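You operate a simulated robot arm through the tools that you are given. There is no shell and no other tool. Be economical: measure what you need, move in short steps, check, and stop when the job is done.

You are at the controls of a simulated two-armed robot. One attempt, no reset.

TASK
Stop press A, drain the tank that is over the red line, zero the count and park the key.
Fine: mode OFF and motor at rest before you drain; motor at rest before the key comes out; leave the other tank.

The check looks at the end state, three seconds after you hand in, the way a careful person would. Anything else that was tipped, shoved, dropped, spilled or broken makes it a failure.

THE ROBOT
Two 7-joint arms with two-finger parallel grippers on one trunk, on a base that drives. Base frame: it is fixed to the floor where the robot stands at the start and does not move with it; the origin is under the middle of the robot, x ahead of it, y to its left, z up. Units: cm, degrees, N and s.
The left shoulder is at the start at [5, 16.1, 112.3], the right one opposite. With the tool pointing down near the work surface each hand reaches from about 18 to 68 cm from the robot's upright axis, wherever it stands, measured 20 degrees to its own side. Places, roughly: A stop button nearer press B [210, 30, 160]; A stop button nearer press C [60, -20, 160]; box batch knob [30, -10, 90]; box mode knob [50, -10, 90]; box reset button [50, -10, 80]; box speed knob [40, -10, 90]; box stop button [30, -10, 80]; press a blue lever [40, -40, 110]; press a red lever [70, -130, 90]; press a stroke button [40, -20, 100]; press a yellow lever [40, -50, 110]; yellow B key [350, 125, 75]. Payload 3.43 kg a hand.
The tool frame of a hand sits at the grasp point between the pads (the TCP): z along the fingers, y along the line on which they close. The tips reach 3 cm beyond it. Largest opening 9.4 cm; finger width 2.8, thickness 1; the body of the gripper, 5 by 9.6 cm, starts 5.5 cm behind the TCP.
Orientation is that of the tool frame in the base frame, as a unit quaternion [x, y, z, w]. With the fingers straight down and closing along the base's y, the tool's x points along the base's -x, its y along +y and its z along -z.

THE INTERFACE
- The arms move only by the tool play_rows. It takes "left_targets", "right_targets" or both (then of equal length, played together; a hand with none holds still); each is one flat list of numbers, 7 for each row, row after row: the shift along the tool's x, y, z in cm, then the turn, a rotation vector about the tool's x, y, z in degrees, then the opening, from 0 (shut) to 1 (fully open). In form: [dx, dy, dz, ax, ay, az, jaw, dx, dy, dz, ax, ay, az, jaw, ...]. A call has 1 to 8 rows; each row shifts and turns the commanded pose from where the row before left it, along the tool's axes as they then stand. A row lasts 0.2 s, in which the tool goes at most 5 cm and 8.6 degrees; a call with a longer step from one row to the next is refused whole, and so is a gripper value outside its range. Where a pose cannot be reached the arm comes as near as it can. A force on the tool above 40 N (or 10 N above the force at the start of the call, whichever is more), or a blocked arm, ends the call early, and 0.2 s more pass. Each finger travels about 4.5 cm/s and halts on what it meets, pressing with about 34 N; the grip force reading is that of the motor and also rises with nothing between the fingers. The clock runs only during rows and for 0.2 s after the last one: add rows that do not move to give the fingers time. The reply holds the time, the measured pose of the TCP, the force on the tool along the base axes, the opening and the grip force, in the units named above and with some noise, with the torque about the TCP (base axes, N m) and any sound that the robot's microphone picked up.
- Cameras (640 x 400 px; columns grow to the right, rows downward): "scene" is now at [11.57, -5.3, 126.03]; the picture's right is [-0.57, -0.82, 0.00], its down [-0.35, 0.24, -0.90] and it looks along [0.74, -0.51, -0.43] (base axes); focal length 214 px, centre (320, 200). "left" rides on the left gripper at [7.6, -1.4, -10.3] in its tool frame; the picture's right is [0.18, 0.98, 0.00], its down [-0.75, 0.14, -0.64] and it looks along [-0.63, 0.12, 0.77] (tool axes); focal length 243 px, centre (320, 200). "right" rides on the right gripper at [7.6, 1.4, -10.3] in its tool frame; the picture's right is [-0.18, 0.98, 0.00], its down [-0.75, -0.14, -0.64] and it looks along [-0.63, -0.12, 0.77] (tool axes); focal length 243 px, centre (320, 200). There is no depth. A picture from a camera that has moved, and an enlarged one, comes with that camera's place and axes in the base frame and with its lens.
- capture(camera): a new picture of that camera. It takes no simulated time.
- move_column(by): slides the trunk up (or, below 0, down) by that many cm; the arms and the scene camera ride with it, the base frame stays. It gives what a move gives, with no picture.
- base_move(legs): drives the robot by 1 to 6 legs, each [ahead, left, turn to the left] in cm, cm and degrees, along the robot's own axes; the way and the turn of a leg run together, so that a leg with both is an arc; at most 150 cm and 180 degrees a leg. The arms and the cameras ride along, it lands a little off, and it stops where it bumps. It gives what a move gives.
- turn_head(pan, tilt): turns the head with the scene camera to pan (to the left, within 80 degrees either way) and tilt (down, from -29 to 69), counted from straight ahead of the robot. It gives what a move gives.
- enlarge(camera, box): a new picture of the part [left, top, right, bottom] of that camera's present view, enlarged. It takes no simulated time.
- hand_in(): hands the job in; it is judged then, once.

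Work in short steps. Places have to be worked out from the pictures, the camera data and where the tool is seen: move nearer, look again, correct. Check each grasp and each placing, and mend what went wrong. You have 120 turns and 92 pictures in all, those below and enlarged ones among them. Open the grippers and draw the arms clear of the work before you hand the job in, unless the task says otherwise; then end with one line.

The tools are called after "Emit:" as name(argument=value, ...) on one line, values as JSON. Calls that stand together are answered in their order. play_rows: Moves the arms, as the interface text tells. Its arguments: {"type":"object","properties":{"left_targets":{"type":"array","items":{"type":"number"}},"right_targets":{"type":"array","items":{"type":"number"}}},"required":[]} The other tools are called the same way: move_column (by) slides the trunk up or down; base_move (legs) drives the base; turn_head (pan, tilt) turns the head that bears the scene camera; capture (camera) takes a picture; enlarge (camera, box) takes an enlarged picture of a part of a camera's view; hand_in () hands the job in.

At the start:

```text
clock: 0.0
left_eef_pos: [34.26, -4.2, 127.75]
left_ee_rot: [0.0, 1.0, 0.0, 0.0]
left_force: [0.6, -1.0, 0.2]
left_moment: [0.0, -0.01, 0.04]
left_gripper_width: 9.4
left_grasp_force: 0.2
right_eef_pos: [30.5, -42.14, 132.47]
right_ee_rot: [0.0, 1.0, 0.0, -0.001]
right_force: [0.1, 0.6, 0.6]
right_moment: [-0.02, 0.03, 0.03]
right_gripper_width: 9.4
right_grasp_force: 0.1
trunk travel left (down, up): [-15.0, 11.7]
robot x, y, heading: [-0.22, 0.21, 0.2]
head pan, tilt: [-34.5, 25.4]
```

scene: 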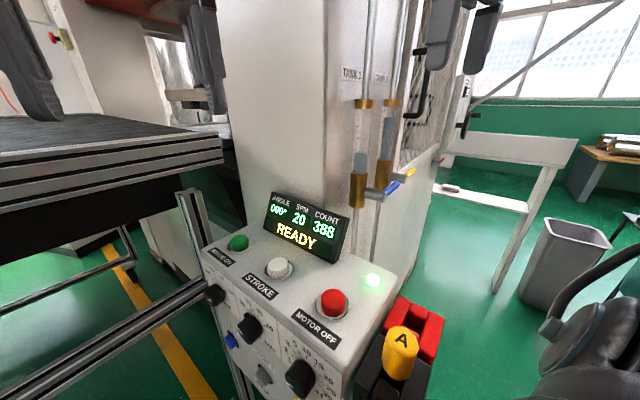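
right: 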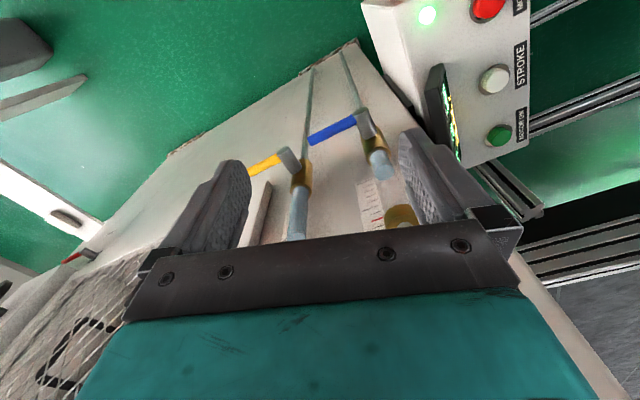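
left: 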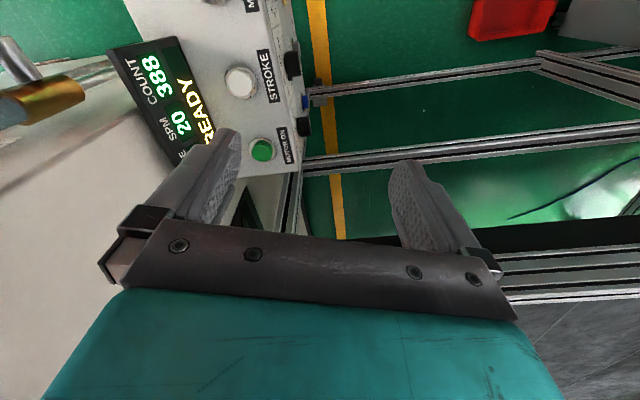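

The panel shows READY, with the knobs on its front face. I enlarge the panel and the tanks for detail.

Emit:
enlarge(camera="scene", box=[180, 180, 460, 400])

Emit:
enlarge(camera="scene", box=[320, 40, 480, 240])

```text
1.82 times, centred on (320, 290) of scene
camera zoom: at [11.57, -5.3, 126.03], right [-0.57, -0.82, 0.0], down [-0.35, 0.24, -0.9], along [0.74, -0.51, -0.43], focal length 390 px, centre (320, 36)
```

zoom: 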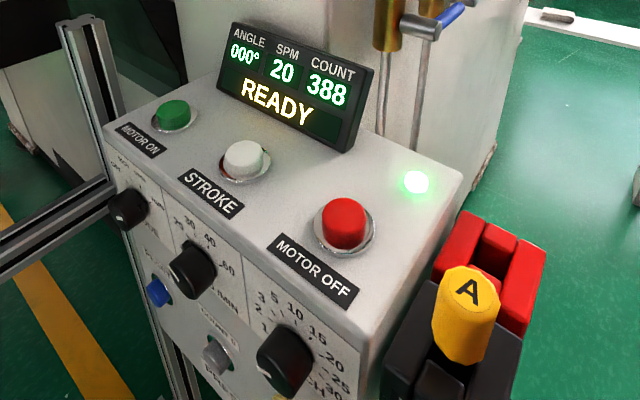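

```text
2.00 times, centred on (400, 140) of scene
camera zoom: at [11.57, -5.3, 126.03], right [-0.57, -0.82, 0.0], down [-0.35, 0.24, -0.9], along [0.74, -0.51, -0.43], focal length 429 px, centre (160, 320)
```

zoom: 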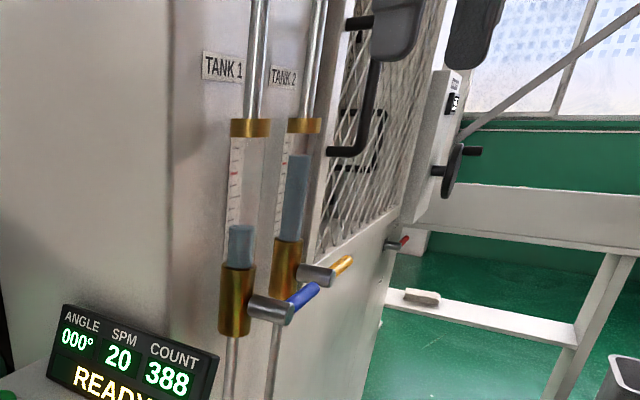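

Tank 2 (yellow lever) looks high, tank 1 low. I tilt the head down to see the box front and the key holder.

Emit:
turn_head(pan=-20, tilt=50)

Emit:
capture(camera="scene")

```text
clock: 0.9
left_eef_pos: [34.67, -4.17, 127.71]
left_ee_rot: [-0.003, 1.0, 0.0, 0.0]
left_force: [36.2, 6.7, -18.8]
left_moment: [-0.82, 2.79, -0.5]
left_gripper_width: 9.39
left_grasp_force: 0.1
right_eef_pos: [30.4, -41.99, 132.42]
right_ee_rot: [0.001, 1.0, 0.0, -0.001]
right_force: [0.5, 0.1, -0.7]
right_moment: [0.01, 0.0, 0.0]
right_gripper_width: 9.41
right_grasp_force: 0.0
trunk travel left (down, up): [-15.0, 11.7]
robot x, y, heading: [0.26, 0.18, -0.1]
head pan, tilt: [-20.0, 50.0]
```

```text
86 pictures are left
camera scene: at [11.75, -3.42, 123.68], right [-0.39, -0.92, 0.0], down [-0.6, 0.26, -0.76], along [0.7, -0.3, -0.65], focal length 214 px, centre (320, 200)
```

scene: 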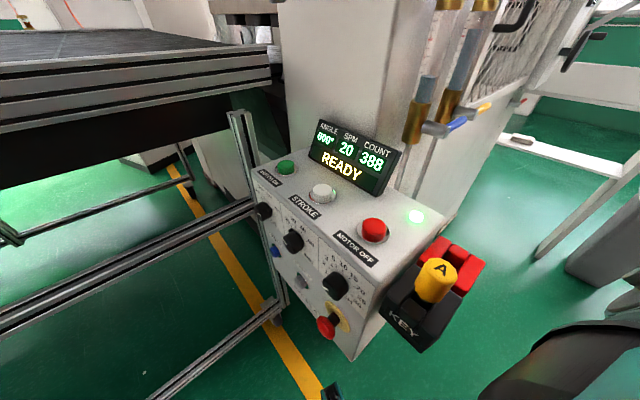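

The left tool reads a force right after the head turn, perhaps a touch by the head; I play a still row to re-read it, and zoom into the box.

Emit:
play_rows(left_targets=[0, 0, 0, 0, 0, 0, 1])

Emit:
enlarge(camera="scene", box=[240, 140, 480, 360])

Emit:
capture(camera="left")

```text
clock: 1.3
left_eef_pos: [34.65, -4.15, 127.6]
left_ee_rot: [-0.003, 1.0, 0.001, -0.001]
left_force: [39.9, 6.2, -17.3]
left_moment: [-0.71, 3.19, -0.41]
left_gripper_width: 9.39
left_grasp_force: 0.1
right_eef_pos: [30.49, -42.01, 132.52]
right_ee_rot: [-0.001, 1.0, 0.0, 0.0]
right_force: [0.2, -0.1, -0.3]
right_moment: [0.04, 0.0, 0.02]
right_gripper_width: 9.37
right_grasp_force: 0.0
trunk travel left (down, up): [-15.0, 11.7]
robot x, y, heading: [0.18, -0.13, -0.2]
head pan, tilt: [-20.0, 50.0]
```

```text
1.82 times, centred on (360, 250) of scene
camera zoom: at [11.77, -3.4, 123.67], right [-0.39, -0.92, 0.0], down [-0.6, 0.25, -0.76], along [0.7, -0.3, -0.65], focal length 390 px, centre (247, 109)
```

zoom: 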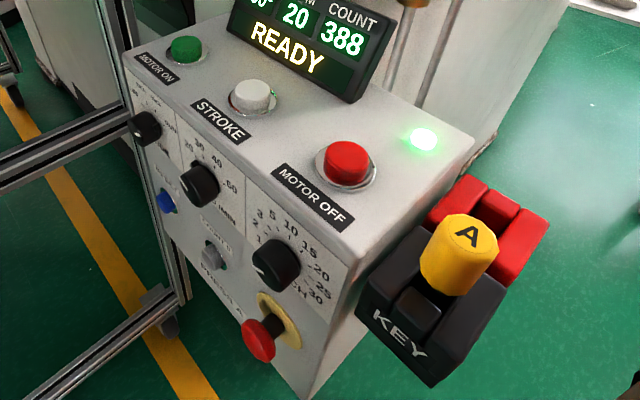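

```text
84 pictures are left
camera left: at [27.07, -5.57, 137.76], right [-0.19, 0.98, 0.0], down [0.75, 0.14, 0.64], along [0.63, 0.12, -0.77], focal length 243 px, centre (320, 200)
```

left: 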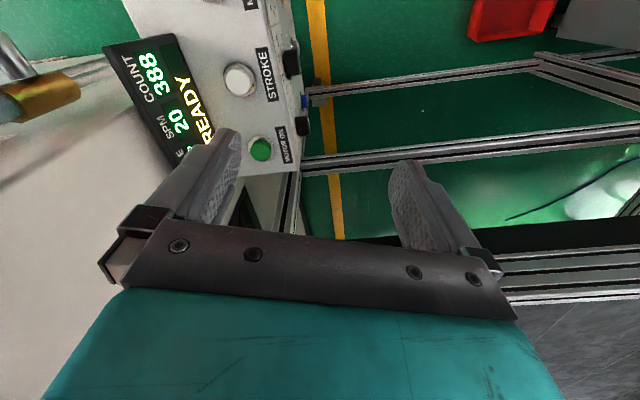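

The head is pressing the left wrist, so I move the left hand forward and to the left, away from it.

Emit:
play_rows(left_targets=[-2, 2, 0, 0, 0, 0, 1, -2, 2, 0, 0, 0, 0, 1, 0, 3, 0, 0, 0, 0, 1, 0, 3, 0, 0, 0, 0, 1])

```text
clock: 2.3
left_eef_pos: [38.37, 5.82, 127.74]
left_ee_rot: [0.0, 1.0, -0.001, 0.0]
left_force: [-0.1, -0.3, 0.3]
left_moment: [-0.01, 0.0, -0.01]
left_gripper_width: 9.42
left_grasp_force: 0.0
right_eef_pos: [30.52, -42.02, 132.52]
right_ee_rot: [0.001, 1.0, 0.0, 0.001]
right_force: [-0.3, -0.6, -0.1]
right_moment: [0.01, -0.04, 0.03]
right_gripper_width: 9.42
right_grasp_force: 0.1
trunk travel left (down, up): [-15.0, 11.7]
robot x, y, heading: [0.41, 0.21, 0.2]
head pan, tilt: [-20.0, 50.0]
```

Force is gone. Now I look at the key holder closely and turn the head around to find where keys are parked.

Emit:
enlarge(camera="scene", box=[370, 220, 480, 360])

Emit:
turn_head(pan=-70, tilt=25)

Emit:
capture(camera="scene")

Emit:
capture(camera="right")

```text
2.86 times, centred on (425, 290) of scene
camera zoom: at [11.21, -2.67, 122.35], right [-0.34, -0.94, 0.0], down [-0.72, 0.26, -0.64], along [0.6, -0.22, -0.77], focal length 613 px, centre (20, -57)
```

zoom: 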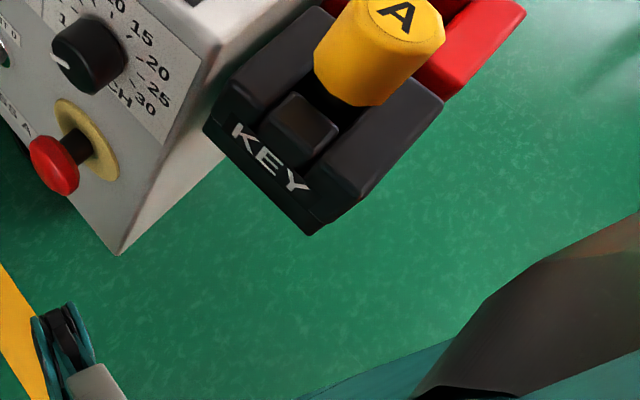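

```text
clock: 3.5
left_eef_pos: [38.45, 5.74, 127.62]
left_ee_rot: [0.0, 1.0, 0.0, 0.0]
left_force: [-0.6, 0.2, 0.1]
left_moment: [0.0, 0.01, 0.01]
left_gripper_width: 9.41
left_grasp_force: 0.1
right_eef_pos: [30.53, -42.08, 132.49]
right_ee_rot: [-0.001, 1.0, 0.0, 0.0]
right_force: [-0.5, -0.4, -0.6]
right_moment: [0.01, -0.01, 0.0]
right_gripper_width: 9.39
right_grasp_force: 0.1
trunk travel left (down, up): [-15.0, 11.7]
robot x, y, heading: [0.04, -0.25, -0.1]
head pan, tilt: [-70.0, 25.0]
```

```text
82 pictures are left
camera scene: at [7.14, -8.74, 126.09], right [-0.94, -0.34, 0.0], down [-0.14, 0.4, -0.91], along [0.31, -0.85, -0.42], focal length 214 px, centre (320, 200)
```

scene: 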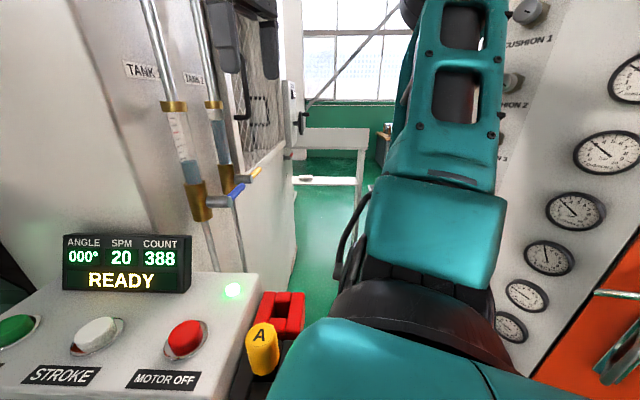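

```text
81 pictures are left
camera right: at [22.89, -40.54, 142.83], right [0.18, 0.98, 0.0], down [0.75, -0.14, 0.64], along [0.63, -0.12, -0.77], focal length 243 px, centre (320, 200)
```

right: 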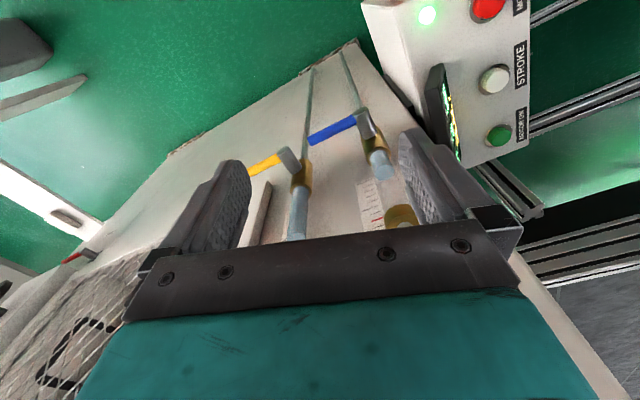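

Tanks are visible here; I zoom on the levels and on the key holder from this angle.

Emit:
enlarge(camera="scene", box=[130, 60, 270, 220])

Emit:
enlarge(camera="scene", box=[210, 260, 330, 400])

```text
2.50 times, centred on (200, 140) of scene
camera zoom: at [7.14, -8.74, 126.09], right [-0.94, -0.34, 0.0], down [-0.14, 0.4, -0.91], along [0.31, -0.85, -0.42], focal length 536 px, centre (620, 350)
```

zoom: 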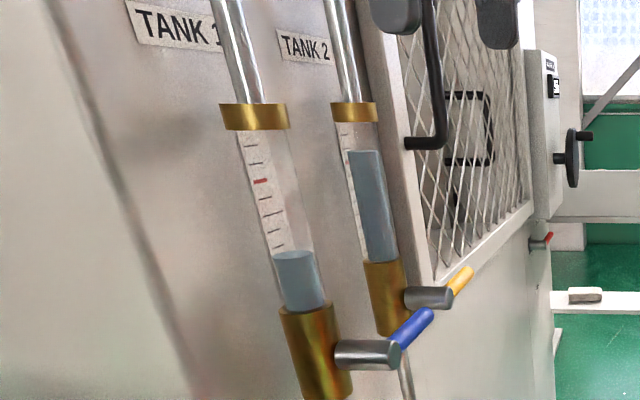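

```text
2.86 times, centred on (270, 330) of scene
camera zoom: at [7.14, -8.74, 126.09], right [-0.94, -0.34, 0.0], down [-0.14, 0.4, -0.91], along [0.31, -0.85, -0.42], focal length 613 px, centre (463, -171)
```

zoom: 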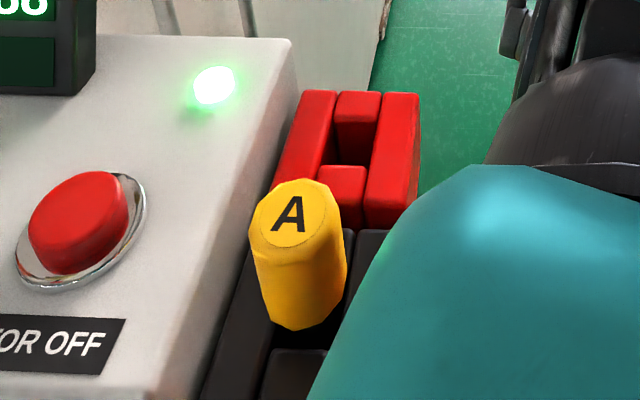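

Tank 2 (yellow lever) is over its red mark; tank 1 is well below. MOTOR OFF triangulates to about (27.3, -18.1, 101). I turn the head back and bring the closed right hand above that button.

Emit:
turn_head(pan=-25, tilt=40)

Emit:
play_rows(right_targets=[0.5, 4, 0, 0, 0, 0, 0.5, 0.5, 4, 0, 0, 0, 0, 0, 0.5, 4, 2, 0, 0, 0, 0, 0.5, 4, 2, 0, 0, 0, 0, 0.6, 4, 2, 0, 0, 0, 0, 0.6, 4, 2, 0, 0, 0, 0, 0, 0, 4, 0, 0, 0, 0, 0, 0, 4, 0, 0, 0, 0])

Emit:
capture(camera="scene")

Emit:
capture(camera="right")

```text
clock: 4.6
left_eef_pos: [38.37, 5.64, 127.61]
left_ee_rot: [0.0, 1.0, 0.001, 0.0]
left_force: [-0.9, -0.1, 0.6]
left_moment: [-0.04, 0.0, -0.01]
left_gripper_width: 9.4
left_grasp_force: 0.0
right_eef_pos: [30.54, -42.13, 132.53]
right_ee_rot: [0.0, 1.0, 0.0, 0.0]
right_force: [-0.2, 0.1, -0.5]
right_moment: [0.02, 0.0, 0.01]
right_gripper_width: 9.42
right_grasp_force: 0.0
trunk travel left (down, up): [-15.0, 11.7]
robot x, y, heading: [0.39, -0.12, -0.1]
head pan, tilt: [-25.0, 40.0]
```

```text
clock: 6.4
left_eef_pos: [38.34, 5.9, 127.65]
left_ee_rot: [0.0, 1.0, 0.001, 0.0]
left_force: [0.5, 0.7, -0.2]
left_moment: [0.03, 0.03, -0.04]
left_gripper_width: 9.38
left_grasp_force: 0.1
right_eef_pos: [27.43, -18.1, 116.45]
right_ee_rot: [0.001, 1.0, 0.0, 0.0]
right_force: [1.1, 1.1, 0.0]
right_moment: [0.04, -0.01, -0.02]
right_gripper_width: 0.02
right_grasp_force: 32.3
trunk travel left (down, up): [-15.0, 11.7]
robot x, y, heading: [-0.35, -0.09, -0.3]
head pan, tilt: [-25.0, 40.0]
```

```text
78 pictures are left
camera scene: at [11.72, -3.68, 123.76], right [-0.42, -0.91, 0.0], down [-0.58, 0.27, -0.77], along [0.69, -0.32, -0.64], focal length 214 px, centre (320, 200)
```

scene: 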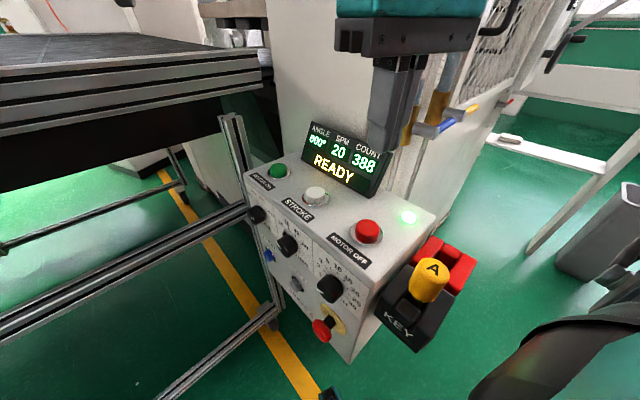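

```text
77 pictures are left
camera right: at [19.94, -16.46, 126.86], right [0.18, 0.98, 0.0], down [0.75, -0.14, 0.64], along [0.63, -0.12, -0.77], focal length 243 px, centre (320, 200)
```

right: 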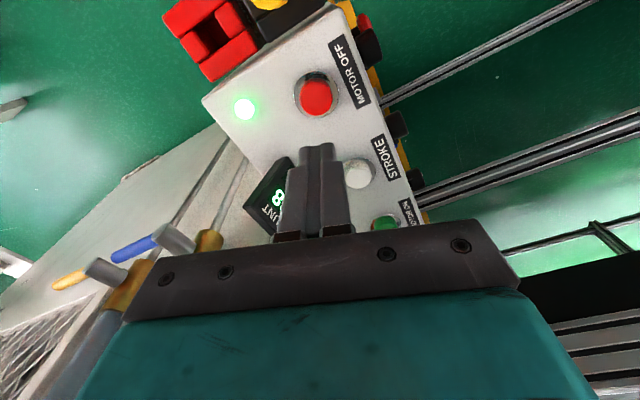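

The wrist camera confirms the button at (27.2, -18.3). I descend in steps until the press registers.

Emit:
play_rows(right_targets=[0, 0, 3, 0, 0, 0, 0, 0, 0, 3, 0, 0, 0, 0, 0, 0, 3, 0, 0, 0, 0, 0, 0, 1, 0, 0, 0, 0, 0, 0, 1, 0, 0, 0, 0])

Emit:
capture(camera="scene")

```text
clock: 7.6
left_eef_pos: [38.44, 5.8, 127.63]
left_ee_rot: [0.0, 1.0, 0.001, 0.001]
left_force: [0.1, 0.7, -0.1]
left_moment: [0.02, 0.0, -0.01]
left_gripper_width: 9.41
left_grasp_force: 0.0
right_eef_pos: [27.23, -18.1, 105.35]
right_ee_rot: [0.0, 1.0, 0.0, 0.001]
right_force: [-0.4, -0.3, 0.7]
right_moment: [0.0, -0.02, -0.03]
right_gripper_width: 0.0
right_grasp_force: 32.7
trunk travel left (down, up): [-15.0, 11.7]
robot x, y, heading: [0.12, -0.21, -0.1]
head pan, tilt: [-25.0, 40.0]
```

```text
76 pictures are left
camera scene: at [11.7, -3.68, 123.76], right [-0.42, -0.91, 0.0], down [-0.58, 0.27, -0.77], along [0.69, -0.32, -0.64], focal length 214 px, centre (320, 200)
```

scene: 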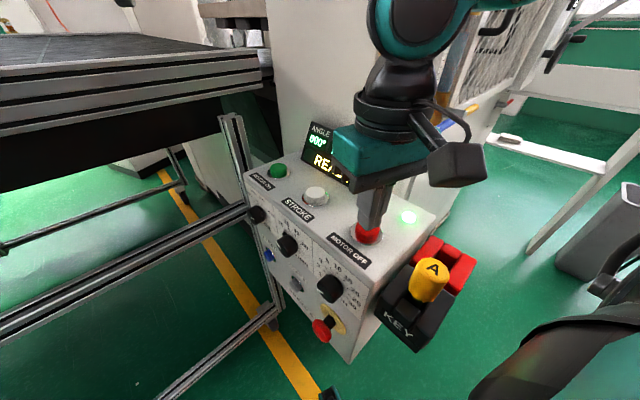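

The fingertips are right over the button. I press on in small steps.

Emit:
play_rows(right_targets=[0, 0, 0.5, 0, 0, 0, 0, 0, 0, 0.5, 0, 0, 0, 0, 0, 0, 0.5, 0, 0, 0, 0, 0, 0, 0.5, 0, 0, 0, 0, 0, 0, 0.5, 0, 0, 0, 0])

```text
clock: 8.7
left_eef_pos: [38.15, 5.74, 127.8]
left_ee_rot: [0.002, 1.0, 0.0, 0.0]
left_force: [0.0, -0.5, 0.2]
left_moment: [0.03, 0.01, -0.02]
left_gripper_width: 9.38
left_grasp_force: 0.1
right_eef_pos: [27.33, -18.07, 103.88]
right_ee_rot: [0.0, 1.0, 0.0, 0.006]
right_force: [-9.4, -3.9, 26.3]
right_moment: [-0.15, 0.24, -0.05]
right_gripper_width: 0.02
right_grasp_force: 33.5
trunk travel left (down, up): [-15.0, 11.7]
robot x, y, heading: [-0.13, 0.28, -0.2]
head pan, tilt: [-25.0, 40.0]
heard: click
stopped in row 5 (right hand): the force on the tool passed its limit at 48 N (the readings are from after the stop); the commanded pose is now the measured one
```

A click was heard. I lift off and away and look at the display.

Emit:
play_rows(right_targets=[0, 0, -3, 0, 0, 0, 0, 0, 0, -4, 0, 0, 0, 0, 0, 0, -4, 0, 0, 0, 0, 0, 0, -4, 0, 0, 0, 0, 0, -4, -2, 0, 0, 0, 0.5, 0, -4, 0, 0, 0, 0, 0.5])

Emit:
enlarge(camera="scene", box=[230, 100, 470, 350])

```text
clock: 10.1
left_eef_pos: [38.35, 5.57, 127.72]
left_ee_rot: [0.0, 1.0, 0.0, 0.0]
left_force: [0.3, 0.0, 0.1]
left_moment: [0.03, -0.02, -0.03]
left_gripper_width: 9.39
left_grasp_force: 0.0
right_eef_pos: [27.44, -26.24, 120.74]
right_ee_rot: [0.0, 1.0, 0.001, 0.004]
right_force: [-0.4, -0.1, 0.2]
right_moment: [-0.01, 0.0, 0.0]
right_gripper_width: 4.72
right_grasp_force: 0.1
trunk travel left (down, up): [-15.0, 11.7]
robot x, y, heading: [-0.02, 0.01, -0.2]
head pan, tilt: [-25.0, 40.0]
```

```text
1.60 times, centred on (350, 225) of scene
camera zoom: at [11.66, -3.75, 123.76], right [-0.42, -0.91, 0.0], down [-0.58, 0.27, -0.77], along [0.69, -0.32, -0.64], focal length 343 px, centre (272, 160)
```

zoom: 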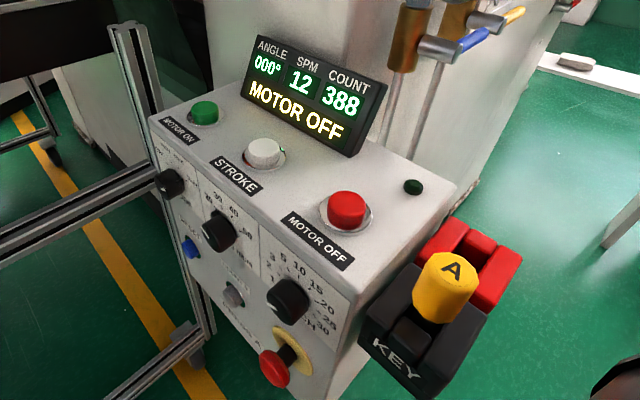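

MOTOR OFF and SPM is falling (12). Now I start tilting the left hand toward the front face, descending a little, to see the front labels.

Emit:
play_rows(left_targets=[0, 3, 2, 8.5, 0, 0, 1, 0, 3, 2, 8.5, 0, 0, 1, 0, 3, 2, 8.5, 0, 0, 1, 0, 2, 0, 8.5, 0, 0, 0.6, 0, 2, 0, 8.5, 0, 0, 0.6, 0, 2, 0, 8.5, 0, 0, 0.6, 0, 2, 0, 8.5, 0, 0, 0.6, 0, 2, 0, 8.5, 0, 0, 0.6])

Emit:
capture(camera="left")

Emit:
capture(camera="scene")

```text
clock: 11.9
left_eef_pos: [38.25, 20.93, 113.93]
left_ee_rot: [0.001, 0.829, -0.56, 0.001]
left_force: [-0.6, 0.2, 0.3]
left_moment: [0.0, 0.0, -0.03]
left_gripper_width: 5.66
left_grasp_force: 0.1
right_eef_pos: [27.44, -26.07, 120.7]
right_ee_rot: [0.0, 1.0, 0.0, 0.006]
right_force: [-0.5, 0.5, -0.4]
right_moment: [0.0, -0.01, -0.01]
right_gripper_width: 4.71
right_grasp_force: 0.0
trunk travel left (down, up): [-15.0, 11.7]
robot x, y, heading: [0.15, 0.11, -0.2]
head pan, tilt: [-25.0, 40.0]
```

```text
74 pictures are left
camera left: at [30.7, 30.01, 119.02], right [-0.18, 0.37, -0.91], down [0.75, 0.65, 0.11], along [0.63, -0.67, -0.39], focal length 243 px, centre (320, 200)
```

left: 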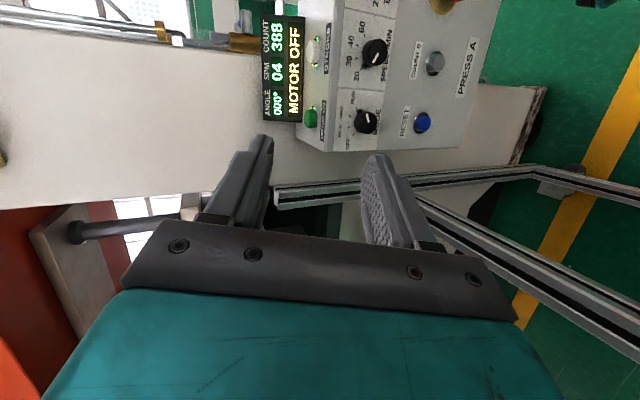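

```text
73 pictures are left
camera scene: at [11.67, -3.66, 123.77], right [-0.42, -0.91, 0.0], down [-0.58, 0.27, -0.77], along [0.69, -0.32, -0.64], focal length 214 px, centre (320, 200)
```

scene: 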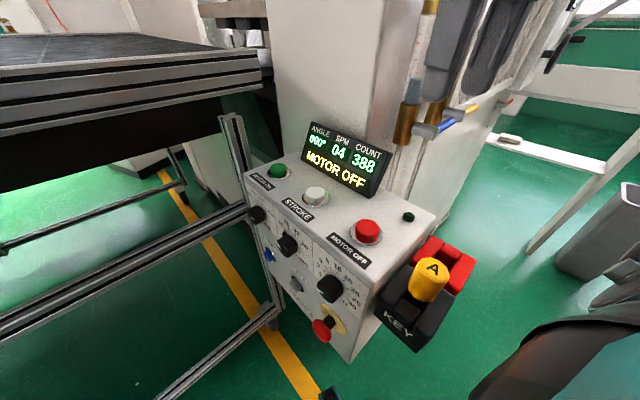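

I zoom on the front face labels in the left camera.

Emit:
enlarge(camera="left", box=[300, 0, 500, 160])

```text
2.50 times, centred on (400, 80) of left
camera zoom: at [30.7, 30.01, 119.02], right [-0.18, 0.37, -0.91], down [0.75, 0.65, 0.11], along [0.63, -0.67, -0.39], focal length 606 px, centre (120, 500)
```

zoom: 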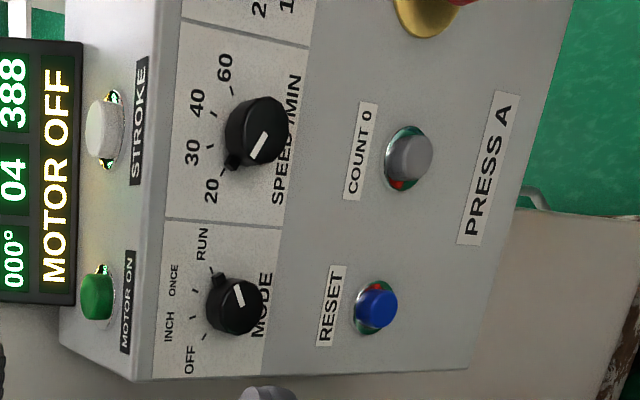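

Front labels read: MODE (OFF/INCH/ONCE/RUN, now at RUN), COUNT 0 = grey button, RESET = blue. The mode knob is at about (46, -5.2, 93), COUNT 0 at about (36.3, -8.8, 78.6). The box is yawed ~17.7°; I square the hand to its front face.

Emit:
play_rows(left_targets=[0, 0, 0, 7.3, 0, 0, 0.6, 0, 0, 0, 7.3, 0, 0, 0.6, 0, 0, 0, 7.3, 0, 0, 0.6, 0, 0, 0, 0, -5.9, 0, 0.6, 0, 0, 0, 0, -5.9, 0, 0.6, 0, 0, 0, 0, -5.9, 0, 0.6, 0, 3, 2, 0, 0, 0, 0.6, 0, 3, 2, 0, 0, 0, 0.6])

Emit:
play_rows(left_targets=[0.2, 4, 2.5, 0, 0, 0, 0.6, 0.2, 4, 2.5, 0, 0, 0, 0.6, 0.2, 4, 2.5, 0, 0, 0, 0.6, 0, 2.8, 2, 0, 0, 0, 0.6])

Emit:
capture(camera="left")

Emit:
capture(camera="scene")

```text
clock: 13.7
left_eef_pos: [39.86, 17.21, 107.85]
left_ee_rot: [-0.109, 0.699, -0.698, 0.11]
left_force: [0.7, -0.4, 0.0]
left_moment: [0.02, -0.01, -0.02]
left_gripper_width: 5.65
left_grasp_force: 0.1
right_eef_pos: [27.44, -25.99, 120.65]
right_ee_rot: [0.0, 1.0, -0.001, 0.004]
right_force: [0.0, -0.6, 0.7]
right_moment: [0.01, 0.0, 0.02]
right_gripper_width: 4.72
right_grasp_force: 0.0
trunk travel left (down, up): [-15.0, 11.7]
robot x, y, heading: [-0.24, -0.32, -0.0]
head pan, tilt: [-25.0, 40.0]
```

```text
clock: 14.7
left_eef_pos: [41.9, 7.8, 93.07]
left_ee_rot: [-0.108, 0.699, -0.698, 0.109]
left_force: [-0.4, 0.3, 0.1]
left_moment: [-0.02, 0.01, -0.02]
left_gripper_width: 5.64
left_grasp_force: 0.0
right_eef_pos: [27.46, -26.18, 120.67]
right_ee_rot: [0.0, 1.0, 0.0, 0.004]
right_force: [0.2, -0.2, 0.4]
right_moment: [-0.02, -0.05, -0.02]
right_gripper_width: 4.68
right_grasp_force: 0.1
trunk travel left (down, up): [-15.0, 11.7]
robot x, y, heading: [-0.13, 0.17, -0.2]
head pan, tilt: [-25.0, 40.0]
```

```text
71 pictures are left
camera left: at [31.58, 15.46, 94.34], right [-0.17, -0.05, -0.98], down [0.52, 0.84, -0.14], along [0.83, -0.54, -0.12], focal length 243 px, centre (320, 200)
```

left: 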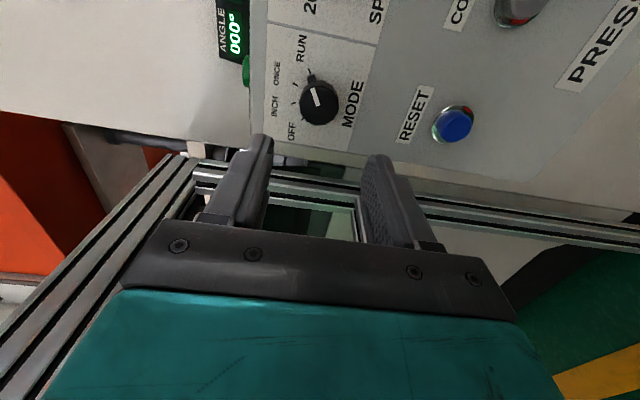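

```text
70 pictures are left
camera scene: at [11.68, -3.71, 123.76], right [-0.42, -0.91, 0.0], down [-0.58, 0.27, -0.77], along [0.69, -0.32, -0.64], focal length 214 px, centre (320, 200)
```

scene: 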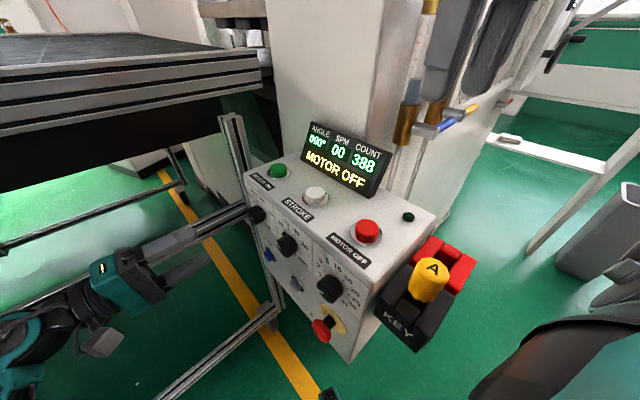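

Display shows SPM 00, motor at rest. The hand is lined up with the mode knob; I advance 9 cm and check.

Emit:
play_rows(left_targets=[-0.1, 0.1, 3, 0, 0, 0, 0.6, -0.1, 0, 3, 0, 0, 0, 0.6, 0, 0, 3, 0, 0, 0, 0.6])

Emit:
capture(camera="left")

Emit:
enlarge(camera="scene", box=[180, 150, 400, 340])

```text
clock: 15.5
left_eef_pos: [44.72, -0.63, 92.84]
left_ee_rot: [-0.108, 0.699, -0.698, 0.11]
left_force: [-0.1, 0.4, -0.3]
left_moment: [0.01, -0.03, -0.01]
left_gripper_width: 5.64
left_grasp_force: 0.1
right_eef_pos: [27.39, -26.06, 120.61]
right_ee_rot: [0.0, 1.0, 0.0, 0.005]
right_force: [-0.2, 0.2, -0.4]
right_moment: [0.0, 0.02, -0.03]
right_gripper_width: 4.69
right_grasp_force: 0.1
trunk travel left (down, up): [-15.0, 11.7]
robot x, y, heading: [-0.41, 0.23, 0.0]
head pan, tilt: [-25.0, 40.0]
```

```text
69 pictures are left
camera left: at [34.37, 6.95, 94.22], right [-0.17, -0.05, -0.98], down [0.52, 0.84, -0.14], along [0.83, -0.54, -0.12], focal length 243 px, centre (320, 200)
```

left: 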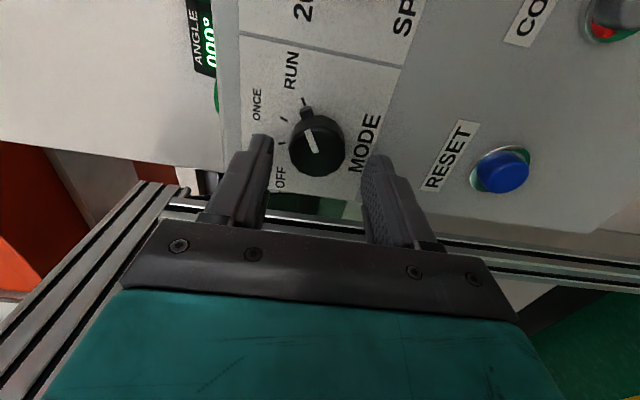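

```text
2.11 times, centred on (290, 245) of scene
camera zoom: at [11.68, -3.72, 123.76], right [-0.42, -0.91, 0.0], down [-0.58, 0.27, -0.77], along [0.69, -0.32, -0.64], focal length 452 px, centre (383, 105)
```

zoom: 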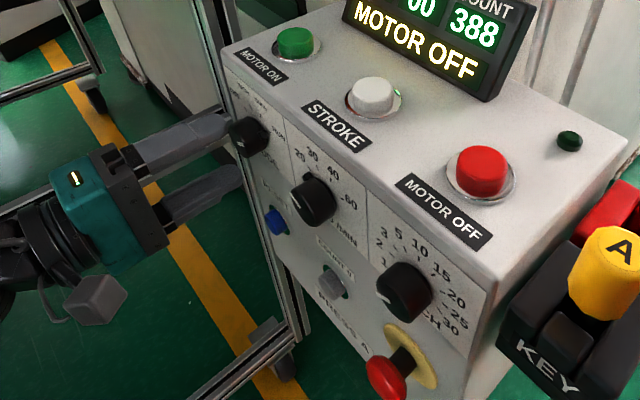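

The knob sits on the hand axis, its face roughly at the fingertips. I move in 1.8 cm and close on it.

Emit:
play_rows(left_targets=[0.1, 0, 1, 0, 0, 0, 0.6, 0.1, 0, 0.8, 0, 0, 0, 0.6])

Emit:
play_rows(left_targets=[0, 0, 0, 0, 0, 0, 0.4, 0, 0, 0, 0, 0, 0, 0.2, 0, 0, 0, 0, 0, 0, 0, 0, 0, 0, 0, 0, 0, 0])

Emit:
capture(camera="left")

```text
clock: 16.1
left_eef_pos: [45.15, -2.34, 92.83]
left_ee_rot: [-0.109, 0.699, -0.698, 0.108]
left_force: [-0.1, 0.8, -0.9]
left_moment: [-0.01, 0.0, 0.02]
left_gripper_width: 5.64
left_grasp_force: 0.1
right_eef_pos: [27.48, -26.13, 120.61]
right_ee_rot: [-0.001, 1.0, 0.0, 0.004]
right_force: [0.0, -0.2, 0.1]
right_moment: [0.03, -0.02, 0.02]
right_gripper_width: 4.7
right_grasp_force: 0.1
trunk travel left (down, up): [-15.0, 11.7]
robot x, y, heading: [0.0, -0.14, 0.1]
head pan, tilt: [-25.0, 40.0]
```

```text
clock: 17.1
left_eef_pos: [45.12, -2.39, 92.95]
left_ee_rot: [0.108, -0.698, 0.699, -0.109]
left_force: [3.5, -2.9, 10.7]
left_moment: [-0.36, -0.1, -0.23]
left_gripper_width: 3.68
left_grasp_force: 45.3
right_eef_pos: [27.38, -26.05, 120.62]
right_ee_rot: [0.0, 1.0, 0.0, 0.005]
right_force: [-0.2, -0.1, -0.1]
right_moment: [0.03, 0.01, 0.01]
right_gripper_width: 4.7
right_grasp_force: 0.2
trunk travel left (down, up): [-15.0, 11.7]
robot x, y, heading: [0.23, 0.22, -0.2]
head pan, tilt: [-25.0, 40.0]
```

```text
67 pictures are left
camera left: at [34.77, 5.18, 94.32], right [-0.17, -0.06, -0.98], down [0.52, 0.84, -0.14], along [0.83, -0.54, -0.12], focal length 243 px, centre (320, 200)
```

left: 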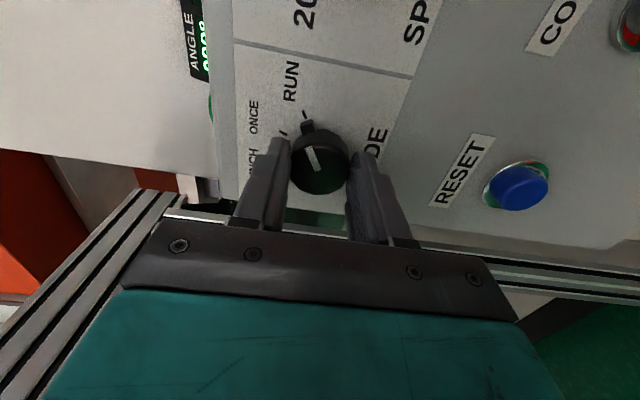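

Gripped (3.7 cm). I turn counter-clockwise (negative about tool z) toward OFF.

Emit:
play_rows(left_targets=[0, 0, 0, 0, 0, -8, 0, 0, 0, 0, 0, 0, -8, 0, 0, 0, 0, 0, 0, -8, 0, 0, 0, 0, 0, 0, -8, 0, 0, 0, 0, 0, 0, -8, 0])

Emit:
capture(camera="left")

```text
clock: 18.3
left_eef_pos: [45.2, -2.34, 93.14]
left_ee_rot: [0.341, -0.619, 0.695, 0.137]
left_force: [6.0, -1.6, 21.8]
left_moment: [-1.08, -0.4, -0.38]
left_gripper_width: 3.68
left_grasp_force: 44.8
right_eef_pos: [27.39, -26.21, 120.76]
right_ee_rot: [0.0, 1.0, 0.0, 0.004]
right_force: [0.3, 0.8, -0.2]
right_moment: [0.01, 0.02, 0.02]
right_gripper_width: 4.7
right_grasp_force: 0.0
trunk travel left (down, up): [-15.0, 11.7]
robot x, y, heading: [-0.1, -0.34, 0.0]
head pan, tilt: [-25.0, 40.0]
```

```text
66 pictures are left
camera left: at [37.38, 6.03, 99.03], right [-0.73, -0.24, -0.64], down [0.27, 0.76, -0.59], along [0.62, -0.61, -0.49], focal length 243 px, centre (320, 200)
```

left: 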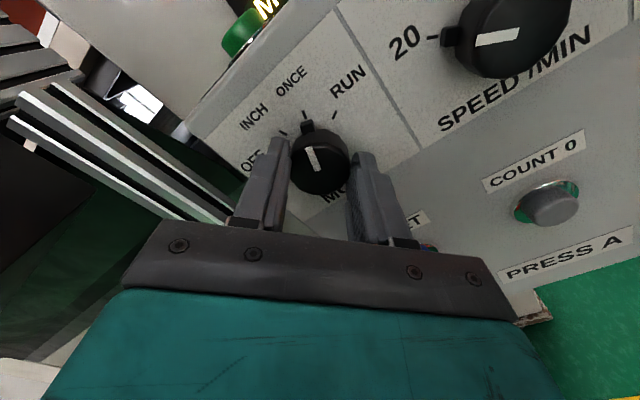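

The knob follows, now near ONCE. I continue, with a slight upward correction to relieve side force.

Emit:
play_rows(left_targets=[0.13, -0.15, 0, 0, 0, -8, 0, 0, 0, 0, 0, 0, -8, 0, 0, 0, 0, 0, 0, -8, 0, 0, 0, 0, 0, 0, -8, 0, 0, 0, 0, 0, 0, -8, 0])

Emit:
capture(camera="left")

```text
clock: 19.5
left_eef_pos: [45.23, -2.22, 93.18]
left_ee_rot: [0.534, -0.464, 0.606, 0.364]
left_force: [13.4, -6.5, 18.3]
left_moment: [-0.18, -0.09, 0.09]
left_gripper_width: 3.69
left_grasp_force: 44.9
right_eef_pos: [27.43, -26.06, 120.65]
right_ee_rot: [0.0, 1.0, 0.0, 0.004]
right_force: [0.0, 0.8, -0.9]
right_moment: [0.0, 0.02, -0.01]
right_gripper_width: 4.72
right_grasp_force: 0.0
trunk travel left (down, up): [-15.0, 11.7]
robot x, y, heading: [-0.1, -0.29, -0.1]
head pan, tilt: [-25.0, 40.0]
```

```text
65 pictures are left
camera left: at [42.24, 7.58, 100.91], right [-0.95, -0.31, 0.01], down [-0.21, 0.61, -0.77], along [0.23, -0.73, -0.64], focal length 243 px, centre (320, 200)
```

left: 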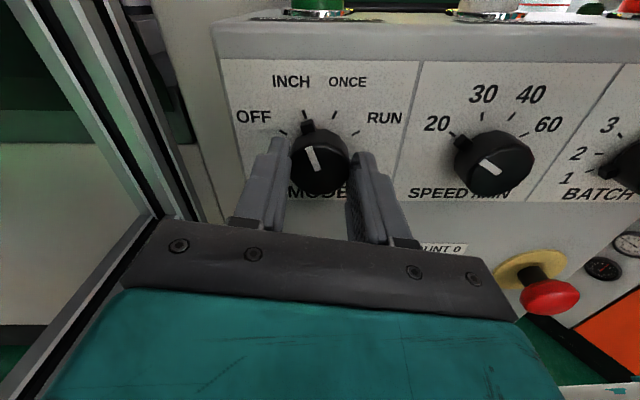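

Now at INCH. Another 40° to OFF.

Emit:
play_rows(left_targets=[0.1, -0.1, 0, 0, 0, -8, 0, 0, 0, 0, 0, 0, -8, 0, 0, 0, 0, 0, 0, -8, 0, 0, 0, 0, 0, 0, -8, 0, 0, 0, 0, 0, 0, -8, 0])

Emit:
capture(camera="left")

```text
clock: 20.7
left_eef_pos: [45.39, -2.21, 93.19]
left_ee_rot: [0.661, -0.253, 0.444, 0.549]
left_force: [13.4, -3.2, 10.9]
left_moment: [-0.28, -0.1, 0.26]
left_gripper_width: 3.68
left_grasp_force: 44.9
right_eef_pos: [27.5, -26.12, 120.68]
right_ee_rot: [0.0, 1.0, -0.001, 0.003]
right_force: [0.6, 0.1, 0.1]
right_moment: [0.01, 0.01, 0.0]
right_gripper_width: 4.71
right_grasp_force: 0.0
trunk travel left (down, up): [-15.0, 11.7]
robot x, y, heading: [0.07, -0.05, -0.1]
head pan, tilt: [-25.0, 40.0]
```

```text
64 pictures are left
camera left: at [47.12, 9.16, 99.03], right [-0.72, -0.23, 0.65], down [-0.67, 0.46, -0.58], along [-0.16, -0.86, -0.49], focal length 243 px, centre (320, 200)
```

left: 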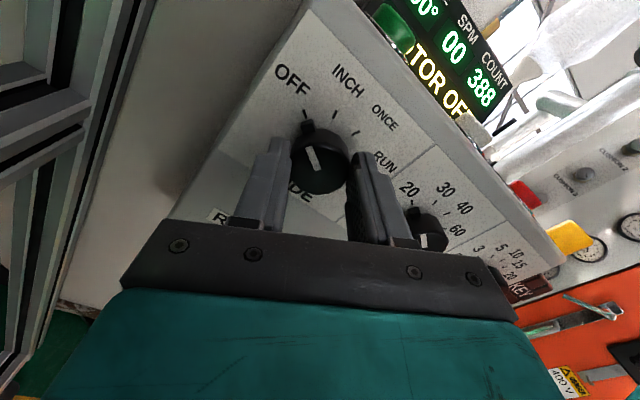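

Pointer is at OFF. I open and back straight out, then check.

Emit:
play_rows(left_targets=[0, 0, 0, 0, 0, 0, 0.3, 0, 0, 0, 0, 0, 0, 0.6, 0, 0, 0, 0, 0, 0, 0.6, 0, 0, -2, 0, 0, 0, 0.6, 0, 0, -3, 0, 0, 0, 0.6, 0, 0, -4, 0, 0, 0, 0.6])

Emit:
capture(camera="left")

```text
clock: 22.1
left_eef_pos: [42.46, 6.37, 93.27]
left_ee_rot: [0.659, -0.256, 0.444, 0.55]
left_force: [0.4, -0.1, 0.4]
left_moment: [-0.02, -0.04, 0.0]
left_gripper_width: 5.64
left_grasp_force: 0.1
right_eef_pos: [27.37, -26.0, 120.71]
right_ee_rot: [0.001, 1.0, -0.001, 0.004]
right_force: [0.6, 1.6, -1.0]
right_moment: [-0.03, 0.03, -0.02]
right_gripper_width: 4.68
right_grasp_force: 0.1
trunk travel left (down, up): [-15.0, 11.7]
robot x, y, heading: [0.2, 0.23, 0.1]
head pan, tilt: [-25.0, 40.0]
```

```text
63 pictures are left
camera left: at [44.18, 17.74, 99.08], right [-0.72, -0.23, 0.65], down [-0.67, 0.46, -0.58], along [-0.17, -0.86, -0.49], focal length 243 px, centre (320, 200)
```

left: 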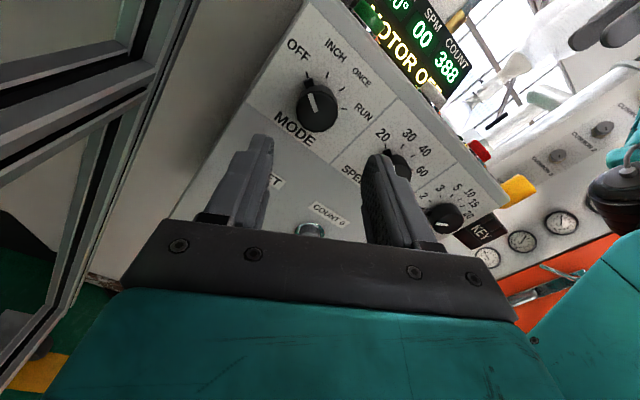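

Mode reads OFF with the motor at 00. Next the COUNT 0 button: estimated (36.4, -9, 79.2). I close the fingers and shift the hand in front of it.

Emit:
play_rows(left_targets=[-3.47, 0.41, 0, 0, 0, 0, 0.3, -3.47, 0.41, 0, 0, 0, 0, 0, -3.47, 0.41, 0, 0, 0, 0, 0, -3.47, 0.41, 0, 0, 0, 0, 0, -3.47, 0.41, 0, 0, 0, 0, 0])

Emit:
capture(camera="left")

Emit:
enlarge(camera="scene", box=[180, 150, 400, 340])

```text
clock: 23.3
left_eef_pos: [32.57, 2.88, 79.18]
left_ee_rot: [0.661, -0.254, 0.444, 0.55]
left_force: [0.2, 0.2, -0.7]
left_moment: [0.02, -0.02, -0.01]
left_gripper_width: 0.0
left_grasp_force: 33.0
right_eef_pos: [27.42, -26.08, 120.65]
right_ee_rot: [0.0, 1.0, 0.001, 0.004]
right_force: [-0.2, -0.4, 0.9]
right_moment: [0.01, 0.02, -0.01]
right_gripper_width: 4.67
right_grasp_force: 0.1
trunk travel left (down, up): [-15.0, 11.7]
robot x, y, heading: [-0.4, 0.1, 0.1]
head pan, tilt: [-25.0, 40.0]
```

```text
62 pictures are left
camera left: at [34.26, 14.34, 85.02], right [-0.72, -0.23, 0.65], down [-0.67, 0.46, -0.58], along [-0.16, -0.86, -0.49], focal length 243 px, centre (320, 200)
```

left: 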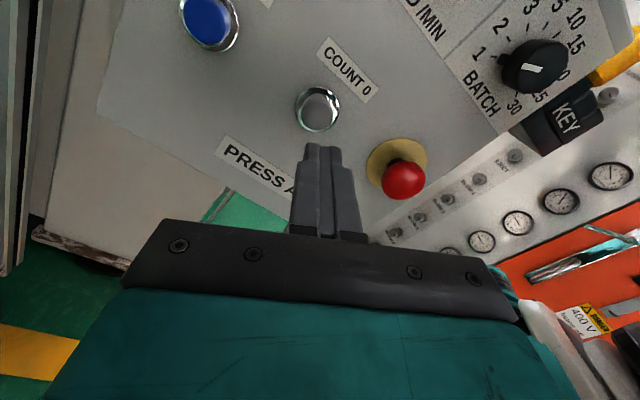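

```text
2.11 times, centred on (290, 245) of scene
camera zoom: at [11.66, -3.7, 123.77], right [-0.42, -0.91, 0.0], down [-0.58, 0.27, -0.77], along [0.69, -0.32, -0.64], focal length 452 px, centre (383, 105)
```

zoom: 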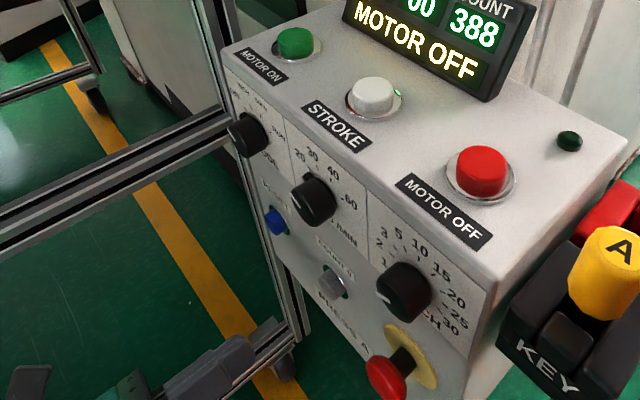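

The button sits on the hand axis. I advance 8 cm and then press in small steps.

Emit:
play_rows(left_targets=[0, -0.1, 3, 0, 0, 0, 0, -0.1, -0.1, 3, 0, 0, 0, 0, 0, 0, 2, 0, 0, 0, 0, 0, 0, 0.5, 0, 0, 0, 0, 0, 0, 0.5, 0, 0, 0, 0, 0, 0, 0.5, 0, 0, 0, 0])

Emit:
enlarge(camera="scene", box=[180, 100, 400, 340])

```text
clock: 24.7
left_eef_pos: [35.61, -5.84, 78.97]
left_ee_rot: [0.661, -0.255, 0.443, 0.55]
left_force: [-1.1, 4.3, -0.5]
left_moment: [0.03, 0.06, 0.01]
left_gripper_width: 0.0
left_grasp_force: 32.7
right_eef_pos: [27.44, -25.85, 120.68]
right_ee_rot: [0.0, 1.0, 0.0, 0.005]
right_force: [-0.1, -0.8, -0.5]
right_moment: [-0.01, -0.01, -0.01]
right_gripper_width: 4.7
right_grasp_force: 0.1
trunk travel left (down, up): [-15.0, 11.7]
robot x, y, heading: [0.08, -0.16, 0.1]
head pan, tilt: [-25.0, 40.0]
heard: click
```

```text
1.67 times, centred on (290, 220) of scene
camera zoom: at [11.67, -3.65, 123.76], right [-0.42, -0.91, 0.0], down [-0.58, 0.27, -0.77], along [0.69, -0.32, -0.64], focal length 358 px, centre (370, 167)
```

zoom: 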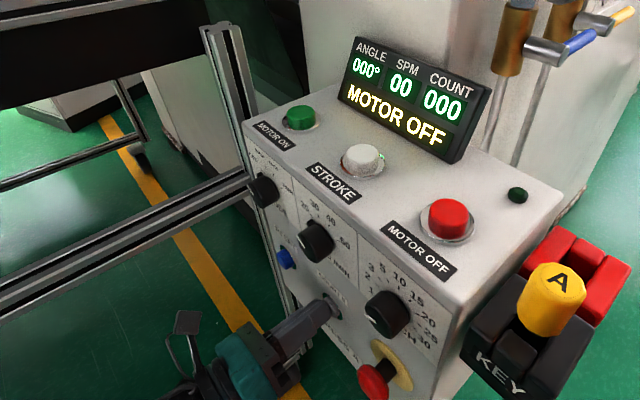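

Count reads 000. I back the left hand out, and tilt the head toward the tanks while taking a right-hand view of the levers.

Emit:
play_rows(left_targets=[0, 0, -3, 0, 0, 0, 0, 0, 0, -4, 0, 0, 0, 0, 0, 0, -4, 0, 0, 0, 0, 0, 0, -4, 0, 0, 0, 0])

Emit:
turn_head(pan=-55, tilt=25)

Emit:
capture(camera="scene")

Emit:
capture(camera="right")

```text
clock: 25.7
left_eef_pos: [30.96, 8.4, 78.99]
left_ee_rot: [0.66, -0.256, 0.444, 0.55]
left_force: [-0.4, -0.1, -0.9]
left_moment: [0.02, -0.01, 0.02]
left_gripper_width: 0.0
left_grasp_force: 33.6
right_eef_pos: [27.42, -26.03, 120.68]
right_ee_rot: [0.0, 1.0, 0.001, 0.005]
right_force: [-0.9, 0.7, 0.0]
right_moment: [0.01, 0.02, 0.0]
right_gripper_width: 4.69
right_grasp_force: 0.0
trunk travel left (down, up): [-15.0, 11.7]
robot x, y, heading: [0.24, -0.06, 0.1]
head pan, tilt: [-25.0, 40.0]
```

```text
clock: 26.6
left_eef_pos: [31.16, 8.17, 79.09]
left_ee_rot: [0.66, -0.256, 0.444, 0.55]
left_force: [-0.5, 0.5, 0.0]
left_moment: [0.0, 0.0, -0.01]
left_gripper_width: 0.02
left_grasp_force: 33.0
right_eef_pos: [27.49, -26.12, 120.63]
right_ee_rot: [0.0, 1.0, 0.001, 0.005]
right_force: [0.5, -0.2, 0.8]
right_moment: [-0.03, 0.02, -0.01]
right_gripper_width: 4.72
right_grasp_force: 0.2
trunk travel left (down, up): [-15.0, 11.7]
robot x, y, heading: [0.36, 0.14, -0.1]
head pan, tilt: [-55.0, 25.0]
```

```text
59 pictures are left
camera scene: at [9.26, -7.64, 126.09], right [-0.82, -0.57, 0.0], down [-0.24, 0.35, -0.91], along [0.52, -0.74, -0.42], focal length 214 px, centre (320, 200)
```

scene: 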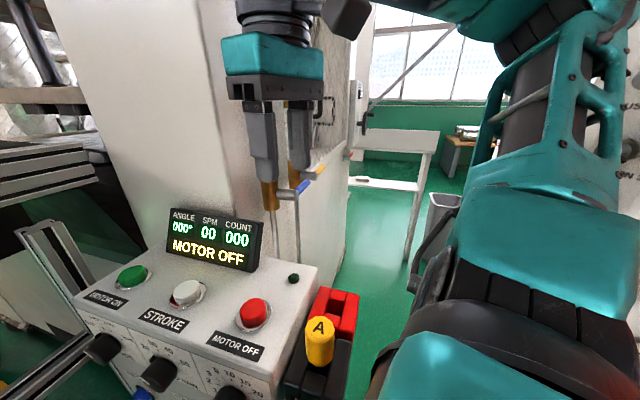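

```text
58 pictures are left
camera right: at [19.78, -24.53, 130.98], right [0.18, 0.98, 0.0], down [0.75, -0.14, 0.65], along [0.64, -0.12, -0.76], focal length 243 px, centre (320, 200)
```

right: 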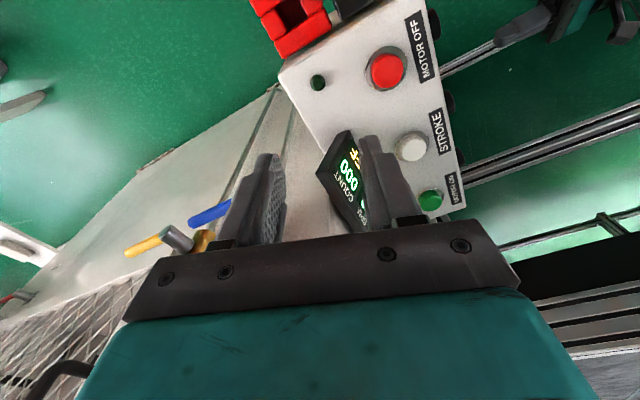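

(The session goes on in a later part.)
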